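You operate a simulated robot arm through the tools that you are given. There is no shell and no other tool. Be economical: measure what you need, move in short steps, check, and stop when the job is done.

You are at the controls of a simulated robot arm. One attempt, no reset.

TASK
Take the line ring and put it in the plain wash basin.
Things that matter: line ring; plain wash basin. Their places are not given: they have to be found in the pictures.

Only the result counts: the job must be done as asked and must still hold three seconds after the hand-in. Knocking over, shifting, dropping, spilling or breaking anything else fails it.

THE ROBOT
A 7-joint arm with a two-finger parallel gripper, fixed in place. Base frame: the origin is at the foot of the arm, x ahead of it, y to its left, z up; the work surface is at about z = 0. Readings come in mm, degrees, newtons and seconds.
With the tool pointing down near the work surface it reaches from about 240 to 620 mm from the base axis. Its first joint turns from -66.0 to 66.0 degrees. Payload 2.6 kg.
The TCP is the grasp point between the finger pads, 30 mm short of the fingertips. In the tool frame z runs along the fingers and y along their closing line. The gripper opens to 94 mm. The fingers are 28 mm wide and 10 mm thick; the gripper's body (50 by 96 mm) begins 55 mm behind the TCP.
Orientation is told as [roll, pitch, yaw] about the base's x, y, z axes, in that order, counted from this pose: with the fingers straight down and closing along the base's y, the tool's x points along the base's -x, its y along +y and its z along -z.

THE INTERFACE
- The arm moves only by the tool move_arm. Its argument "plan" is a list of rows, each a list of 7 numbers: the shift along the tool's x, y, z in units of 500 mm (1.0 is 500 mm), then the turn, a rotation vector about the tool's x, y, z in units of 120 degrees (1.0 is 120 degrees), then the closure, from 0 (fully open) to 1 (shut). In form: [[tx, ty, tz, ax, ay, az, claw], ...]. A call has 1 to 20 rows; each row is the pose to reach, as a shift and turn from the pose commanded when the call began, along the tool's axes at that moment. A call with a number of a shift or a turn outside -1 to 1 is refused whole. Each row takes 0.2 s and may step no farther than 50 mm and 8.6 degrees from the row before; otherwise, or with a gripper value out of range, the whole call is refused. A pose out of reach is approached as far as the arm can. The call stops where the force on the tool passes 40 N (or 10 N more than at its start, if that is more) or the arm is blocked; 0.2 s more then pass. Each finger travels about 72 mm/s and halts on what it meets, pressing with about 33 N; the grip force reading is that of the motor and also rises with nothing between the fingers. The clock runs only during rows and for 0.2 s after the last one: add rows that repeat a pose to give the fingers time. The reply holds the time, the measured pose of the TCP, the force on the tool along the base axes, the opening and the grip force, in the units named above and with some noise.
- Cameras (640 x 400 px; columns grow to the right, rows downward): "scene" is fixed at [41.6, 430.6, 570.4]; the picture's right is [-0.76, -0.65, 0.00], its down [-0.33, 0.39, -0.86] and it looks along [0.56, -0.65, -0.51] (base axes); focal length 354 px, centre (320, 200). "wrist" rides on the gripper at [76, 14, -102] in the tool frame; the picture's right is [-0.18, 0.98, 0.00], its down [-0.75, -0.14, -0.64] and it looks along [-0.63, -0.12, 0.77] (tool axes); focal length 243 px, centre (320, 200).
- grab_frame(camera): a new picture of that camera. It takes no simulated time.
- locate(camera, pixels): for up to 12 pixels [column, row] of the newest picture of that camera ("zoom" is the newest enlarged one), the place [x, y, z] in the base frame of the surface seen there, good to about 2 mm. It takes no simulated time.
- zoom(camera, box): a new picture of the part [left, top, right, bottom] of that camera's present view, enlarged. It takes no simulated time.
- job_done(): hands the job in; it is judged then, once.

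Keep the steps short. Do not move on a guess: measure, check each grasp and each placing, and mend mistakes. In all there are 60 turns and 22 pictures (those below and enlarged ones count). Leave the gripper open and the arm clear of the work at the hand-in unless told otherwise, and finish with a single line.

The tools are called after "Request:" as a command line: name --pt "numbers of a row" for each row, then --argument value for the rest, lists and objects as JSON in quotes. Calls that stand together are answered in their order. move_arm: Moves the arm, as the interface text tells. Its arguments: {"type":"object","properties":{"plan":{"type":"array","items":{"type":"array","items":{"type":"number"}}}},"required":["plan"]} The other tools are called the same way: grab_frame (camera) takes a picture; locate (camera, pixels) gives the place of the surface under pixels of a picture; zoom (camera, box) takes an enlarged picture of a part of a camera's view; job_done () hands the job in.

At the start:

```text
time_s: 0.0
eef_pos: [416.7, 37.2, 311.9]
ee_rot: [-0.1, 0.0, 0.0]
wrist_force: [-0.1, 0.2, -0.7]
gripper_width: 94.1
grip_force: 0.1
```

scene: 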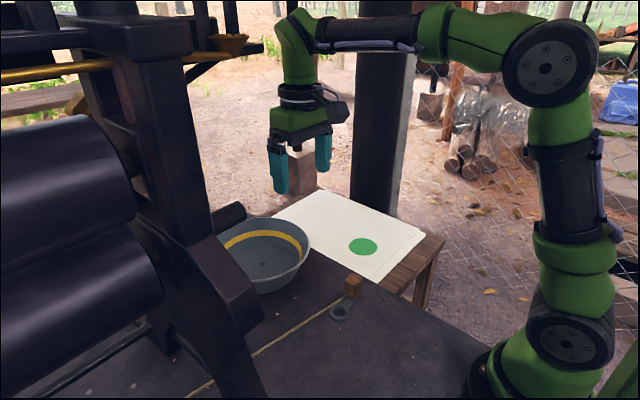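
wrist: 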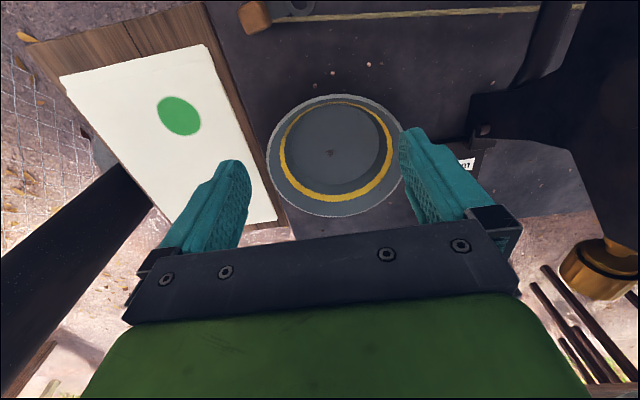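

I see a basin at scene (265,250) and a ring-like object at (343,305). I'll enlarge both to check them.

Request:
zoom --camera "scene" --box '[190, 180, 450, 342]'

Request:
zoom --camera "wrist" --box '[220, 0, 540, 200]'

```text
2.46 times, centred on (320, 261) of scene
```

zoom: 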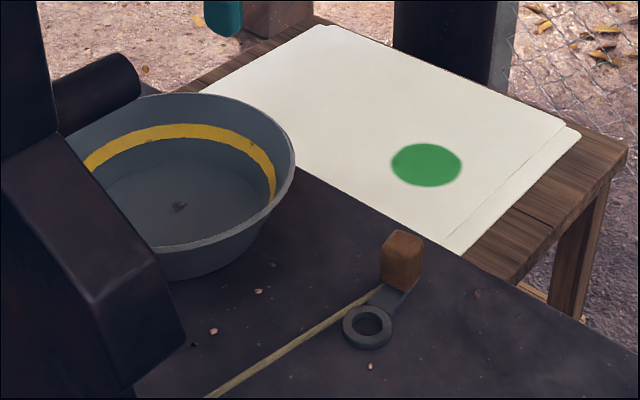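

```text
2.00 times, centred on (380, 100) of wrist
```

zoom: 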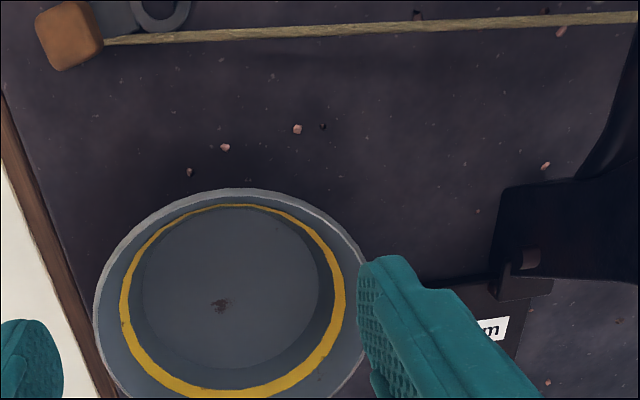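

The basin has a yellow band, so it may not be the "plain" one. I'll measure the parts first, then look around for a second basin.

Request:
locate --camera "scene" --pixels '[[341, 302], [340, 319], [341, 312], [353, 286], [352, 278], [230, 242], [308, 240], [265, 262], [265, 219], [262, 290], [362, 246], [280, 332]]'

Request:
locate --camera "wrist" --pixels '[[330, 152], [334, 95], [268, 155], [403, 155], [335, 216], [255, 15], [300, 3], [400, 13], [530, 8], [470, 165], [560, 190], [600, 270]]'

```text
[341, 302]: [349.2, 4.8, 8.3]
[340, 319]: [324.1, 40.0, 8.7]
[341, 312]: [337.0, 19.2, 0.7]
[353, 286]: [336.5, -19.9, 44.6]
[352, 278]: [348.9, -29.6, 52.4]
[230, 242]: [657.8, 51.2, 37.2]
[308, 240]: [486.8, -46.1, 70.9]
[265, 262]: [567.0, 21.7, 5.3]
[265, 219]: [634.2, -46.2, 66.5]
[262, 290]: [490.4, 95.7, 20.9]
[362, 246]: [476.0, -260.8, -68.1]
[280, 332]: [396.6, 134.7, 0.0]
```

```text
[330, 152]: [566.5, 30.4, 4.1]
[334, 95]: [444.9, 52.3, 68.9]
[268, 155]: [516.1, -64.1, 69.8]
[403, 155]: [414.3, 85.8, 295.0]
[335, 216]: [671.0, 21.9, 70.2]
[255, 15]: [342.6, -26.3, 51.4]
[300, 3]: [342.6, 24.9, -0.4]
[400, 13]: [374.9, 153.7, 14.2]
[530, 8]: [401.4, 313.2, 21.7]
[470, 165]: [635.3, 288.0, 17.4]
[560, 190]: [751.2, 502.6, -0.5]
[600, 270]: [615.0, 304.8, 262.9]
```

The ring is at about (337, 22, 9) and the visible basin is centred near (560, 20) with its rim at 70 mm. The cord seems raised. I'll back the hand off 100 mm in x, then take a picture of the ring.

Request:
move_arm --pt "0.08 0 0 0 0 0 0" --pt "0.16 0 0 0 0 0 0" --pt "0.22 0 0 0 0 0 0" --pt "0.22 0 0 0 0 0 0"

Request:
grab_frame --camera "wrist"

```text
time_s: 1.0
eef_pos: [305.2, 36.1, 313.5]
ee_rot: [-0.1, 0.0, 0.1]
wrist_force: [0.6, 0.8, 0.2]
gripper_width: 93.9
grip_force: 0.0
```

```text
17 pictures are left
```

wrist: 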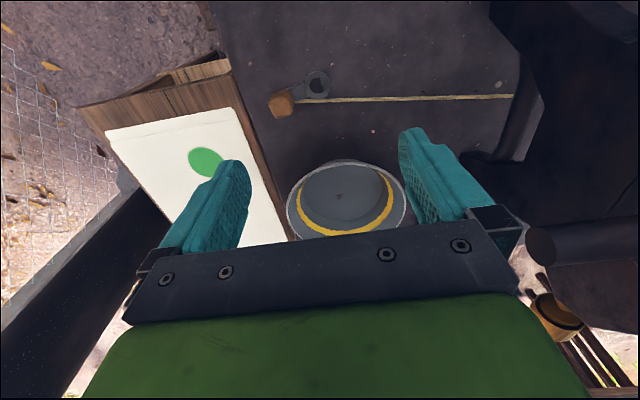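

The cord runs from the block to the press frame. I'll enlarge the ring region.

Request:
zoom --camera "wrist" --box '[256, 60, 352, 120]'

Request:
locate --camera "wrist" --pixels '[[318, 76], [317, 85], [306, 92], [281, 104], [325, 99], [360, 99], [400, 98], [440, 97], [480, 97], [510, 96], [400, 50], [329, 88]]'

```text
6.67 times, centred on (304, 90) of wrist
```

zoom: 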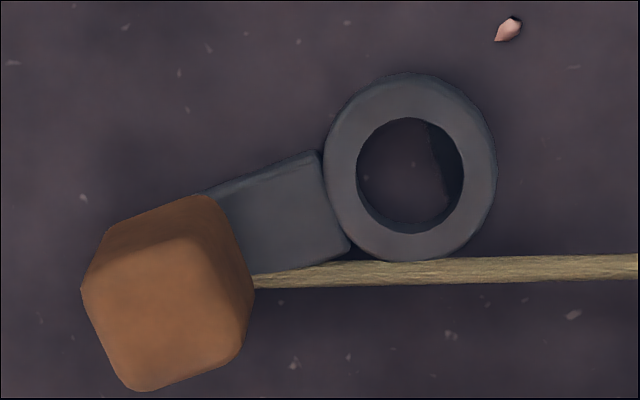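

```text
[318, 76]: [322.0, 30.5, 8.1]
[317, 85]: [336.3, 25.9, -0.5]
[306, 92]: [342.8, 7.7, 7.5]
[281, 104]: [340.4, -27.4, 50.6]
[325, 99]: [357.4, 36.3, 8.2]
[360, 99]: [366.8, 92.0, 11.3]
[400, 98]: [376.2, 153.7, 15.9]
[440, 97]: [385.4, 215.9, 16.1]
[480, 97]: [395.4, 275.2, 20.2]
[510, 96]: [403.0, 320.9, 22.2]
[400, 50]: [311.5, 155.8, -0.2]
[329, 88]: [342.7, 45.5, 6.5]
```

The ring, shank and wooden knob look like one piece, tied by a taut cord to the frame on the left. Next I'll turn the hand about 51° to look left for another basin.

Request:
move_arm --pt "0 0 0 0 0 -0.07 0" --pt "0 0 0 0 0 -0.14 0" --pt "0 0 0 0 0 -0.21 0" --pt "0 0 0 0 0 -0.28 0" --pt "0 0 0 0 0 -0.35 0" --pt "0 0 0 0 0 -0.42 0" --pt "0 0 0 0 0 -0.42 0"

Request:
grab_frame --camera "wrist"

```text
time_s: 2.6
eef_pos: [306.2, 38.0, 312.8]
ee_rot: [0.1, 0.0, 50.5]
wrist_force: [-0.1, -0.3, 0.1]
gripper_width: 94.0
grip_force: 0.1
```

```text
15 pictures are left
```

wrist: 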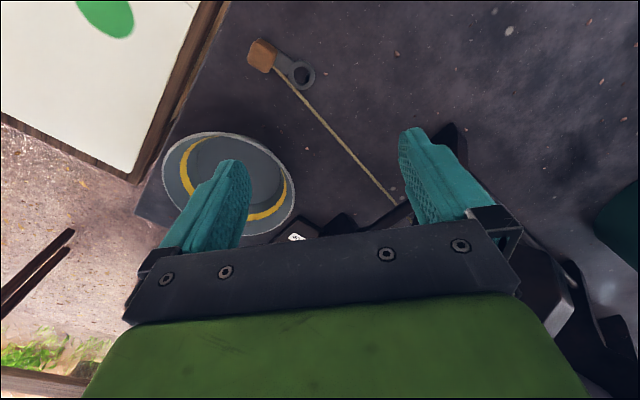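

No other basin on this side, so the grey one is the only candidate. A label sits at (296,238), and I'll enlarge it.

Request:
zoom --camera "wrist" --box '[248, 200, 344, 260]'

Request:
locate --camera "wrist" --pixels '[[395, 203], [380, 185], [350, 152], [320, 117], [290, 82], [278, 70], [296, 237], [405, 210], [450, 140], [325, 228], [345, 217], [272, 230]]'

```text
6.67 times, centred on (296, 230) of wrist
```

zoom: 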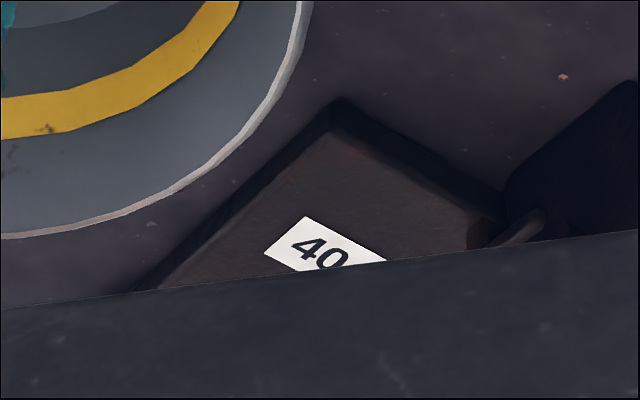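

```text
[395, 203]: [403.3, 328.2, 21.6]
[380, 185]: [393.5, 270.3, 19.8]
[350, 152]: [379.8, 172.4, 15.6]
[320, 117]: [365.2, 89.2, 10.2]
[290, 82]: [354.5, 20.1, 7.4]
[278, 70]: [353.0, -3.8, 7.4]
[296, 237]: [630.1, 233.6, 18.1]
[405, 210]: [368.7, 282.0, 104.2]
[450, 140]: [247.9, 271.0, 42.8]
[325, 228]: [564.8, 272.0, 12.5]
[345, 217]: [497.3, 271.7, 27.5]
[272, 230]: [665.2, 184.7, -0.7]
```

The label starts with "40" and may tell the cord's length. I'll move the hand 90 mm forward along its view direction to read all of it and see the cord's anchor.

Request:
move_arm --pt "-0.06 0 0 0 0 -0.0 0" --pt "-0.12 0 0 0 0 0 0" --pt "-0.18 0 0 0 0 0 0" --pt "-0.18 0 0 0 0 0 0"

Request:
grab_frame --camera "wrist"

```text
time_s: 3.6
eef_pos: [363.1, 107.7, 313.1]
ee_rot: [0.0, 0.1, 50.3]
wrist_force: [-0.3, -0.4, 0.3]
gripper_width: 93.9
grip_force: 0.0
```

```text
13 pictures are left
```

wrist: 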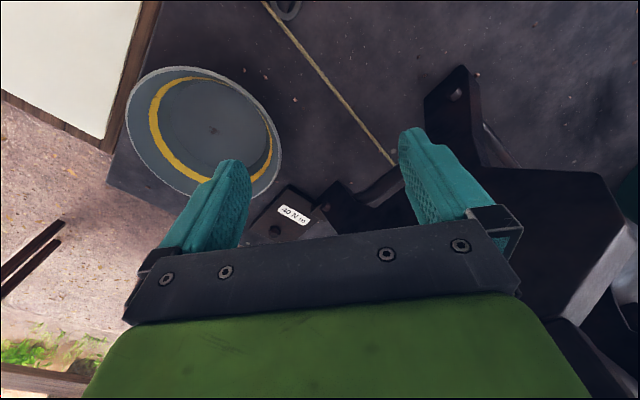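

Request:
zoom --camera "wrist" --box '[240, 130, 416, 240]'

Request:
locate --camera "wrist" --pixels '[[391, 161], [387, 156], [385, 180], [394, 166], [370, 190], [345, 200], [298, 215], [285, 195], [455, 95], [465, 75], [480, 180], [325, 205]]'

```text
3.64 times, centred on (328, 185) of wrist
```

zoom: 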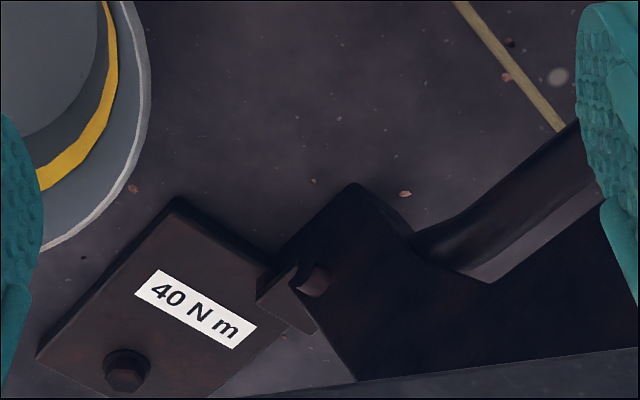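

```text
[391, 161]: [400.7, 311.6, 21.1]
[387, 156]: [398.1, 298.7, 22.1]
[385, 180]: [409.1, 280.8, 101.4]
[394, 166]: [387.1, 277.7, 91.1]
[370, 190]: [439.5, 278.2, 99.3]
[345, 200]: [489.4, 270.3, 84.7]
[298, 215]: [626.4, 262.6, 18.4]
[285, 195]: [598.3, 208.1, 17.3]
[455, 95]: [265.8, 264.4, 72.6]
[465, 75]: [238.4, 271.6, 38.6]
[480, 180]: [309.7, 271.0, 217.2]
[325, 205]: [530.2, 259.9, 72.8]
```

The label reads "40 N m", which belongs to the press and doesn't matter here. I still need to know where the cord ends, so I'll enlarge its lower end in the scene view.

Request:
zoom --camera "scene" --box '[120, 275, 320, 400]'

Request:
locate --camera "scene" --pixels '[[330, 302], [306, 318], [256, 351], [215, 380], [195, 393], [190, 397], [230, 390], [160, 340]]'

```text
3.20 times, centred on (220, 338) of scene
```

zoom: 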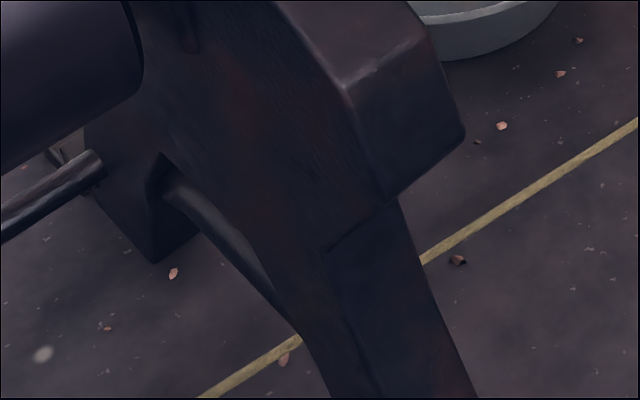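

```text
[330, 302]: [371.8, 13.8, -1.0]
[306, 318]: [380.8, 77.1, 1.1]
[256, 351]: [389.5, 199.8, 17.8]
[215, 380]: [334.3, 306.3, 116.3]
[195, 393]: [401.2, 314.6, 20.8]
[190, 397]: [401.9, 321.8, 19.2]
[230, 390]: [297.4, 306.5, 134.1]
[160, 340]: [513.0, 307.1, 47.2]
```

The cord passes under the press frame and ends beyond y = 320. Before pulling on it I want to see its end. I'll lower to about z = 165 and tilt the hand 34° so the camera looks under the frame.

Request:
move_arm --pt "0 0 0.08 0 0 0 0" --pt "0 0 0.16 0 -0.05 0 0" --pt "0 0 0.24 0 -0.11 0 0" --pt "0 0 0.3 0 -0.17 -0.03 0" --pt "0 0 0.3 0 -0.23 -0.06 0" --pt "0 0 0.3 0 -0.29 -0.06 0" --pt "0 0 0.3 0 -0.29 -0.06 0"

Request:
grab_frame --camera "wrist"

```text
time_s: 5.2
eef_pos: [364.6, 108.1, 162.5]
ee_rot: [-2.6, -34.8, 58.6]
wrist_force: [-0.8, 0.8, -0.2]
gripper_width: 94.0
grip_force: 0.1
```

```text
10 pictures are left
```

wrist: 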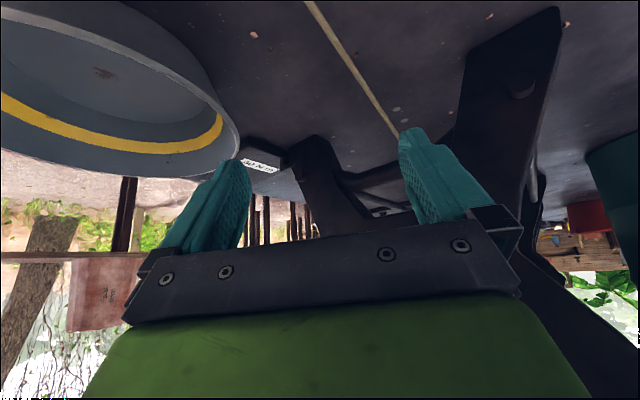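

The right finger at (430,180) hides the cord's far end. I'll shut the gripper, clear of everything, to uncover it.

Request:
move_arm --pt "0 0 0 0 0 0 1" --pt "0 0 0 0 0 0 1" --pt "0 0 0 0 0 0 1" --pt "0 0 0 0 0 0 1"

Request:
zoom --camera "wrist" --box '[300, 60, 588, 240]'

```text
time_s: 6.2
eef_pos: [365.6, 108.5, 163.5]
ee_rot: [-2.6, -34.6, 58.6]
wrist_force: [0.7, 0.0, -0.8]
gripper_width: 0.0
grip_force: 33.1
```

```text
2.22 times, centred on (444, 150) of wrist
```

zoom: 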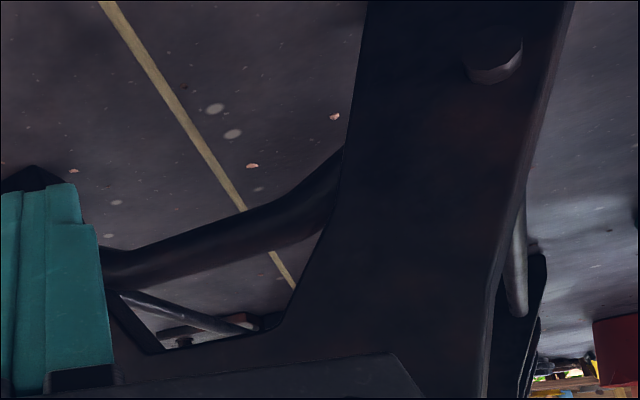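

Request:
locate --camera "zoom" --pixels '[[150, 70], [200, 145], [235, 202], [275, 258], [291, 284], [200, 235], [290, 195], [255, 300], [180, 310], [230, 340]]'

```text
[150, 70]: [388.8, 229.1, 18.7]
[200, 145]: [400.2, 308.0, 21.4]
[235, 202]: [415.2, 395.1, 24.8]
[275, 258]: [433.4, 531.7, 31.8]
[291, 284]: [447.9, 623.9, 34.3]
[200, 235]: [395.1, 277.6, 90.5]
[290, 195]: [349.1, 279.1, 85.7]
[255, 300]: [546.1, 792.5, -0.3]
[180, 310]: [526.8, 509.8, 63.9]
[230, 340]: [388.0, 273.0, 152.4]
```

The cord runs beyond y = 620, so it pulls along about (0.15, 0.98, 0.05). Moving left-forward gives it slack, so the path to the basin should work. Now I'll undo the tilt in place and open the fingers.

Request:
move_arm --pt "0 0 0 0 0.06 0.0125 0" --pt "0 0 0 0 0.12 0.025 0" --pt "0 0 0 0 0.18 0.0375 0" --pt "0 0 0 0 0.24 0.05 0" --pt "0 0 0 0 0.29 0.06 0" --pt "0 0 0 0 0.29 0.06 0"

```text
time_s: 7.6
eef_pos: [363.8, 107.2, 163.0]
ee_rot: [0.0, 0.1, 50.4]
wrist_force: [-0.1, -0.8, 1.4]
gripper_width: 93.8
grip_force: 0.0
```

Next I'll go above the block, to about (343, -27, 220), and turn to about 102° so the fingers can close across the shank. Then I'll look.

Request:
move_arm --pt "0 0 -0.06 0 0 -0.06 0" --pt "0.03 -0.02 -0.114 0 0 -0.12 0" --pt "0.08 -0.05 -0.114 0 0 -0.18 0" --pt "0.13 -0.08 -0.114 0 0 -0.24 0" --pt "0.18 -0.11 -0.114 0 0 -0.31 0" --pt "0.233 -0.138 -0.114 0 0 -0.37 0" --pt "0.233 -0.138 -0.114 0 0 -0.43 0" --pt "0.233 -0.138 -0.114 0 0 -0.43 0"

Request:
zoom --camera "wrist" --box '[200, 60, 440, 210]'

```text
time_s: 9.4
eef_pos: [344.7, -24.2, 219.3]
ee_rot: [-0.1, -0.1, 102.0]
wrist_force: [-0.9, -0.2, 0.2]
gripper_width: 94.0
grip_force: 0.0
```

```text
2.67 times, centred on (320, 135) of wrist
```

zoom: 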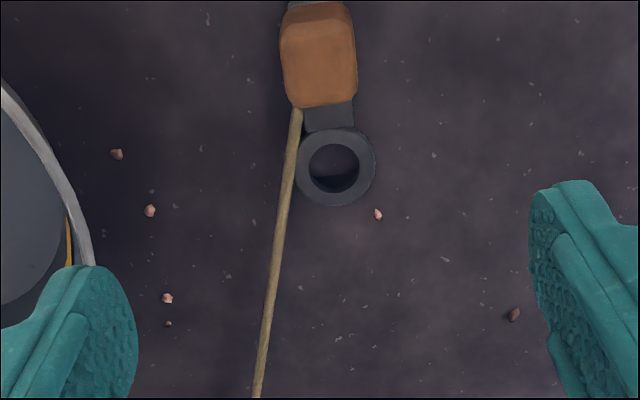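

Now the block, shank and ring show clearly and in line with the hand. I'll measure the block's edges and the ring.

Request:
locate --camera "zoom" --pixels '[[292, 30], [294, 95], [346, 30], [350, 92], [320, 65], [320, 12], [325, 120], [322, 3], [312, 192], [366, 165], [298, 115], [330, 170]]'

```text
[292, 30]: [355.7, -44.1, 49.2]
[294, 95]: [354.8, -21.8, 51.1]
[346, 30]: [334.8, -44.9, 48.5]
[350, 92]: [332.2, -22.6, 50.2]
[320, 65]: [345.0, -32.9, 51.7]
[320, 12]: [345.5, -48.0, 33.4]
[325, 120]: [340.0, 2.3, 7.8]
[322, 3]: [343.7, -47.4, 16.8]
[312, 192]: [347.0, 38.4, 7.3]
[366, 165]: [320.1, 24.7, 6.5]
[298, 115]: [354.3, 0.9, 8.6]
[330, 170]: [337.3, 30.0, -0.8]
```

The block is about 28 mm wide (x 330–358, y −48 to −18, top at 52) and its axis is tilted about 5°. I'll turn 7° back, centre at (344, -33), and come down to z ≈ 90.

Request:
move_arm --pt "0.008 0.002 0.06 0 0 0.03 0" --pt "0.017 0.005 0.12 0 0 0.058 0" --pt "0.017 0.005 0.19 0 0 0.058 0" --pt "0.017 0.005 0.26 0 0 0.058 0" --pt "0.017 0.005 0.26 0 0 0.058 0"

Request:
grab_frame --camera "wrist"

```text
time_s: 10.6
eef_pos: [341.4, -34.8, 87.6]
ee_rot: [0.0, 0.0, 95.0]
wrist_force: [-0.1, 0.4, 0.0]
gripper_width: 94.1
grip_force: 0.0
```

```text
7 pictures are left
```

wrist: 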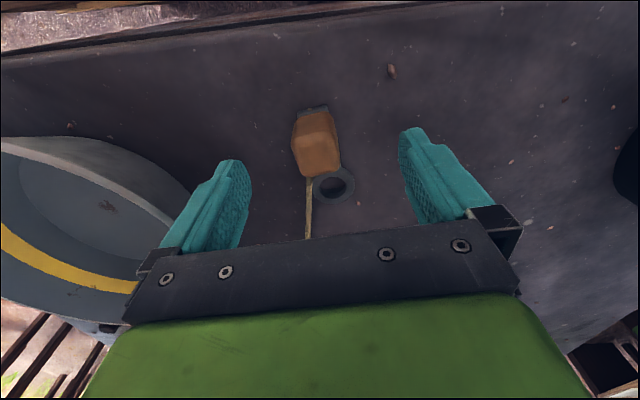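

Both fingers straddle the block with room to the basin. I'll shift 2 mm and come down to z ≈ 40.

Request:
move_arm --pt "-0.003 -0.005 0.04 0 0 0 0" --pt "-0.003 -0.005 0.07 0 0 0 0" --pt "-0.003 -0.005 0.095 0 0 0 0" --pt "-0.003 -0.005 0.095 0 0 0 0"

```text
time_s: 11.6
eef_pos: [343.3, -33.8, 38.9]
ee_rot: [0.0, 0.0, 95.0]
wrist_force: [0.1, 1.2, -0.4]
gripper_width: 94.1
grip_force: 0.1
```

No contact, and z is 38.9. Next I'll close on the block.

Request:
move_arm --pt "0 0 0 0 0 0 0.5" --pt "0 0 0 0 0 0 1" --pt "0 0 0 0 0 0 1" --pt "0 0 0 0 0 0 1" --pt "0 0 0 0 0 0 1"

```text
time_s: 12.8
eef_pos: [343.8, -32.8, 40.2]
ee_rot: [0.0, 0.0, 94.9]
wrist_force: [0.1, 0.0, 1.1]
gripper_width: 33.6
grip_force: 32.7
```

The grip holds at 33.6 mm. I'll lift 25 mm while easing 10 mm toward the cord's anchor (+y), and watch the force.

Request:
move_arm --pt "-0.01 0 -0.01 0 0 0 1" --pt "-0.02 0 -0.03 0 0 0 1" --pt "-0.02 0 -0.05 0 0 0 1" --pt "-0.02 0 -0.05 0 0 0 1"

Request:
grab_frame --camera "wrist"

```text
time_s: 13.8
eef_pos: [342.9, -23.2, 65.9]
ee_rot: [0.1, 0.1, 95.0]
wrist_force: [0.2, -0.8, -0.5]
gripper_width: 33.5
grip_force: 32.5
```

```text
6 pictures are left
```

wrist: 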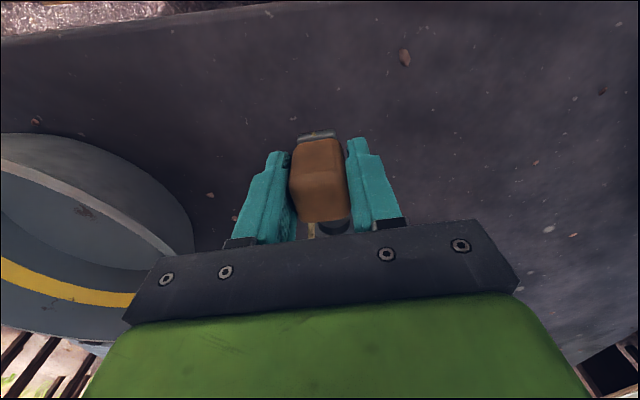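

The piece stays held and the force is near zero. I'll lift on to z ≈ 160 while moving another 20 mm in +y.

Request:
move_arm --pt "-0.015 0 -0.05 0 0 0 1" --pt "-0.03 0 -0.1 0 0 0 1" --pt "-0.04 0 -0.15 0 0 0 1" --pt "-0.04 0 -0.19 0 0 0 1" --pt "-0.04 0 -0.19 0 0 0 1"

Request:
zoom --camera "scene" --box '[190, 150, 450, 312]'

```text
time_s: 15.0
eef_pos: [342.6, -5.4, 161.5]
ee_rot: [-0.1, 0.1, 95.0]
wrist_force: [0.3, 0.2, -0.4]
gripper_width: 33.6
grip_force: 33.4
```

```text
2.46 times, centred on (320, 231) of scene
```

zoom: 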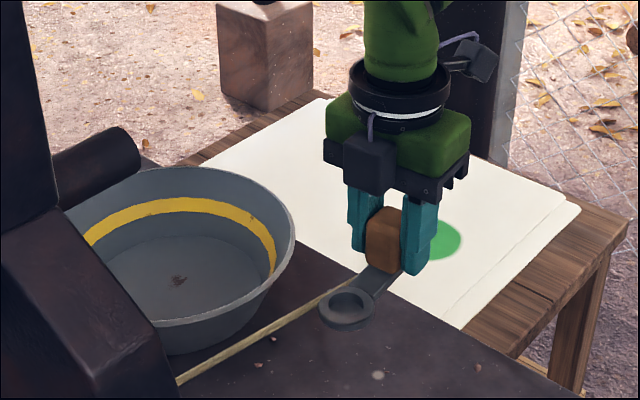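

The piece is lifted cleanly and the cord follows without tension. I'll move halfway toward the basin and check the force.

Request:
move_arm --pt "-0.005 -0.05 0 0 0 0 1" --pt "-0.01 -0.1 0 0 0 0 1" --pt "-0.01 -0.16 0 0 0 0 1" --pt "-0.01 -0.22 0 0 0 0 1" --pt "-0.01 -0.22 0 0 0 0 1"

```text
time_s: 16.2
eef_pos: [447.8, 10.0, 158.6]
ee_rot: [0.1, 0.0, 95.0]
wrist_force: [0.5, -0.3, -1.5]
gripper_width: 33.6
grip_force: 32.7
```

Force is still about zero. I'll go on to x ≈ 558 at y ≈ 10.

Request:
move_arm --pt "0.005 -0.05 0 0 0 0 1" --pt "0.01 -0.1 0 0 0 0 1" --pt "0.015 -0.16 0 0 0 0 1" --pt "0.019 -0.22 0 0 0 0 1" --pt "0.019 -0.22 0 0 0 0 1"

Request:
grab_frame --camera "scene"

Request:
grab_frame --camera "wrist"

```text
time_s: 17.4
eef_pos: [561.1, 14.1, 159.7]
ee_rot: [0.1, 0.0, 95.0]
wrist_force: [-0.1, 0.0, -0.6]
gripper_width: 33.6
grip_force: 32.9
```

```text
4 pictures are left
```

scene: 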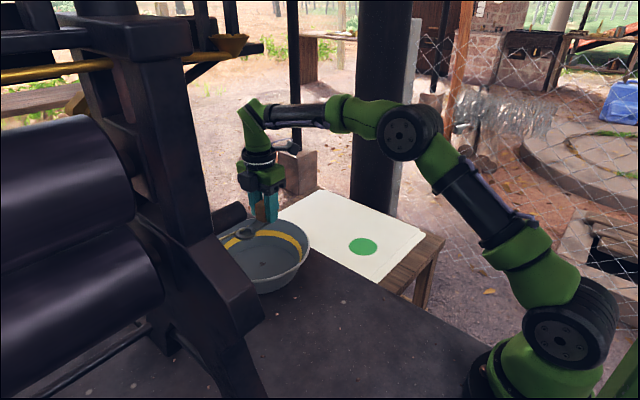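

```text
3 pictures are left
```

wrist: 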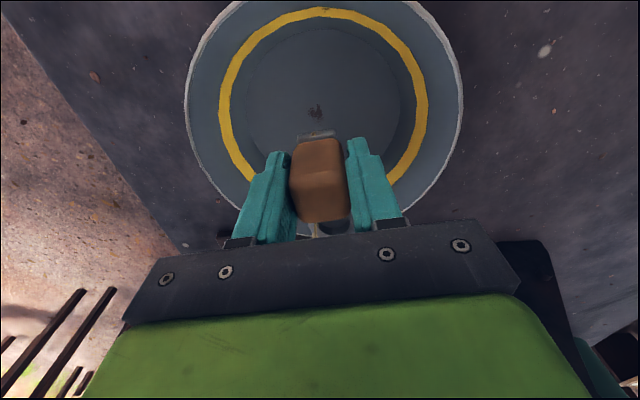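

The hand is over the basin. I'll measure the rim and floor for exact centring.

Request:
locate --camera "wrist" --pixels '[[187, 100], [461, 110], [240, 4], [420, 8], [247, 95], [400, 95], [320, 30], [316, 110], [225, 100], [427, 100]]'

Request:
locate --camera "scene" --pixels '[[309, 245], [245, 236], [268, 262], [300, 262], [240, 262], [290, 282], [285, 264], [262, 276]]'

```text
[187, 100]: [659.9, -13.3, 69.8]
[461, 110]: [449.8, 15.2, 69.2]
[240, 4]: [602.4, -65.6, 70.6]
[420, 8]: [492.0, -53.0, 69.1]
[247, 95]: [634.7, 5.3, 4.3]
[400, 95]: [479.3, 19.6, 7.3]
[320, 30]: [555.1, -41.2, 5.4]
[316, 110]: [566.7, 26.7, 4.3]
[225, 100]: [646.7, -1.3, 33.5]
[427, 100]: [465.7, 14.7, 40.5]
```

```text
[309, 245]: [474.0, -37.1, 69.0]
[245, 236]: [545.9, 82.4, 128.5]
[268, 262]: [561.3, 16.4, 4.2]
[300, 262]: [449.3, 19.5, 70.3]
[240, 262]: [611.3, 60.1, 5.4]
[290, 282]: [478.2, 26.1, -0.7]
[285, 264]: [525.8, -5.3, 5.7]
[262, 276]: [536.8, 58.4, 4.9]
```

The basin centre is about (560, 35), with a floor radius of about 78 mm and floor at z ≈ 4.5. The piece will lie from y ≈ −5 to 90, which fits. I'll lower to TCP z ≈ 48, about 3 mm above the floor.

Request:
move_arm --pt "0.008 0 0.05 0 0 0 1" --pt "0.008 0 0.1 0 0 0 1" --pt "0.008 0 0.15 0 0 0 1" --pt "0.008 0 0.19 0 0 0 1" --pt "0.008 0 0.21 0 0 0 1" --pt "0.008 0 0.223 0 0 0 1" --pt "0.008 0 0.223 0 0 0 1"

```text
time_s: 19.0
eef_pos: [560.1, 8.3, 49.8]
ee_rot: [0.0, 0.0, 95.0]
wrist_force: [-0.2, 0.3, -1.4]
gripper_width: 33.6
grip_force: 33.0
```

No contact yet. I'll ease down another 4 mm.

Request:
move_arm --pt "0 0 0.004 0 0 0 1" --pt "0 0 0.008 0 0 0 1" --pt "0 0 0.008 0 0 0 1"

Request:
zoom --camera "scene" --box '[190, 190, 350, 290]'

```text
time_s: 19.8
eef_pos: [561.2, 7.1, 45.3]
ee_rot: [0.0, -0.1, 95.0]
wrist_force: [0.1, 0.2, -1.5]
gripper_width: 33.4
grip_force: 33.3
```

```text
4.00 times, centred on (270, 240) of scene
```

zoom: 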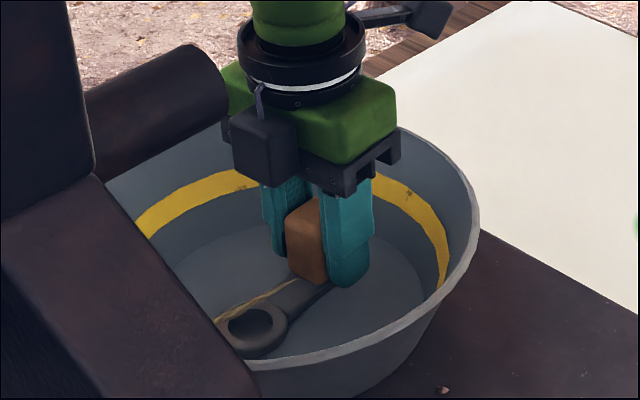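

The ring lies just above the basin floor. I'll open part-way (about 66 mm) so the fingers stay off the walls.

Request:
move_arm --pt "0 0 0 0 0 0 0.6" --pt "0 0 0 0 0 0 0.45" --pt "0 0 0 0 0 0 0.3" --pt "0 0 0 0 0 0 0.3" --pt "0 0 0 0 0 0 0.3"

```text
time_s: 21.0
eef_pos: [561.2, 7.4, 46.4]
ee_rot: [0.0, 0.0, 95.0]
wrist_force: [0.6, 0.5, -0.1]
gripper_width: 65.6
grip_force: 0.1
```

It's released. I'll rise straight up and look.

Request:
move_arm --pt "0 0 -0.04 0 0 0 0.3" --pt "0 0 -0.1 0 0 0 0.3" --pt "0 0 -0.18 0 0 0 0.3" --pt "0 0 -0.27 0 0 0 0" --pt "0 0 -0.36 0 0 0 0" --pt "0 0 -0.4 0 0 0 0" --pt "0 0 -0.4 0 0 0 0"

Request:
grab_frame --camera "wrist"

```text
time_s: 22.6
eef_pos: [561.9, 4.9, 244.2]
ee_rot: [0.0, 0.0, 95.0]
wrist_force: [0.8, -0.6, 0.8]
gripper_width: 94.4
grip_force: 0.1
```

```text
1 pictures are left
```

wrist: 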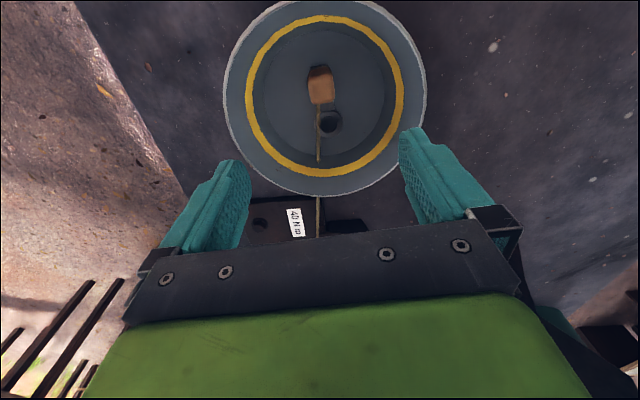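

The piece lies in the basin, upright and whole. I'll measure its place, wait about 3 s while backing off slightly, and compare.

Request:
locate --camera "wrist" --pixels '[[321, 92], [330, 122], [224, 100], [426, 95], [325, 195]]'

Request:
move_arm --pt "0 0 -0.03 0 0 0 0" --pt "0 0 -0.05 0 0 0 0" --pt "0 0 -0.05 0 0 0 0" --pt "0 0 -0.05 0 0 0 0" --pt "0 0 -0.05 0 0 0 0" --pt "0 0 -0.05 0 0 0 0" --pt "0 0 -0.05 0 0 0 0" --pt "0 0 -0.05 0 0 0 0" --pt "0 0 -0.05 0 0 0 0" --pt "0 0 -0.05 0 0 0 0" --pt "0 0 -0.05 0 0 0 0" --pt "0 0 -0.05 0 0 0 0" --pt "0 0 -0.05 0 0 0 0" --pt "0 0 -0.05 0 0 0 0" --pt "0 0 -0.05 0 0 0 0" --pt "0 0 -0.05 0 0 0 0"

Request:
zoom --camera "wrist" --box '[200, 20, 456, 180]'

Request:
locate --camera "zoom" --pixels '[[305, 190], [320, 250], [80, 200], [540, 200]]'

```text
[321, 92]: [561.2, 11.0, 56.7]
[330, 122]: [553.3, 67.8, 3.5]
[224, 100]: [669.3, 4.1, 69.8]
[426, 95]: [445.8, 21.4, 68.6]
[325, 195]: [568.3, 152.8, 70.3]
```

```text
time_s: 26.0
eef_pos: [560.6, 7.7, 269.1]
ee_rot: [0.0, 0.1, 95.0]
wrist_force: [-0.9, 0.8, 0.6]
gripper_width: 93.8
grip_force: 0.1
```

```text
2.50 times, centred on (328, 100) of wrist
```

zoom: 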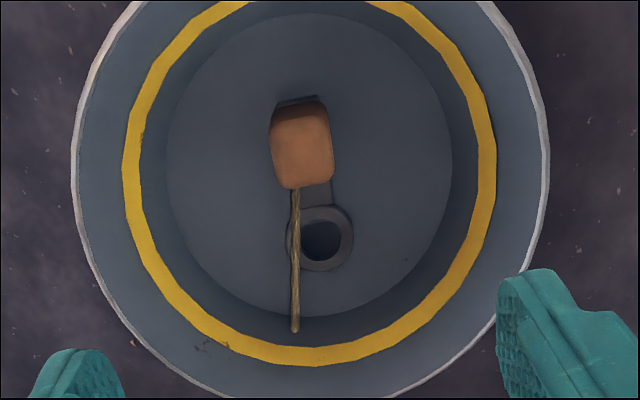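

```text
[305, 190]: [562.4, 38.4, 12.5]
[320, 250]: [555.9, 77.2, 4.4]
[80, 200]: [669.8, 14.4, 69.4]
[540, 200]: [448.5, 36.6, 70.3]
```

The piece rests flat and steady on the basin floor, and the basin has not moved. The arm is clear and the gripper is open, so I'm handing in.

Request:
job_done

```text
The job is handed in.
```

The line ring is lying in the wash basin, the only one I found; the job is handed in with the gripper open and the arm clear.
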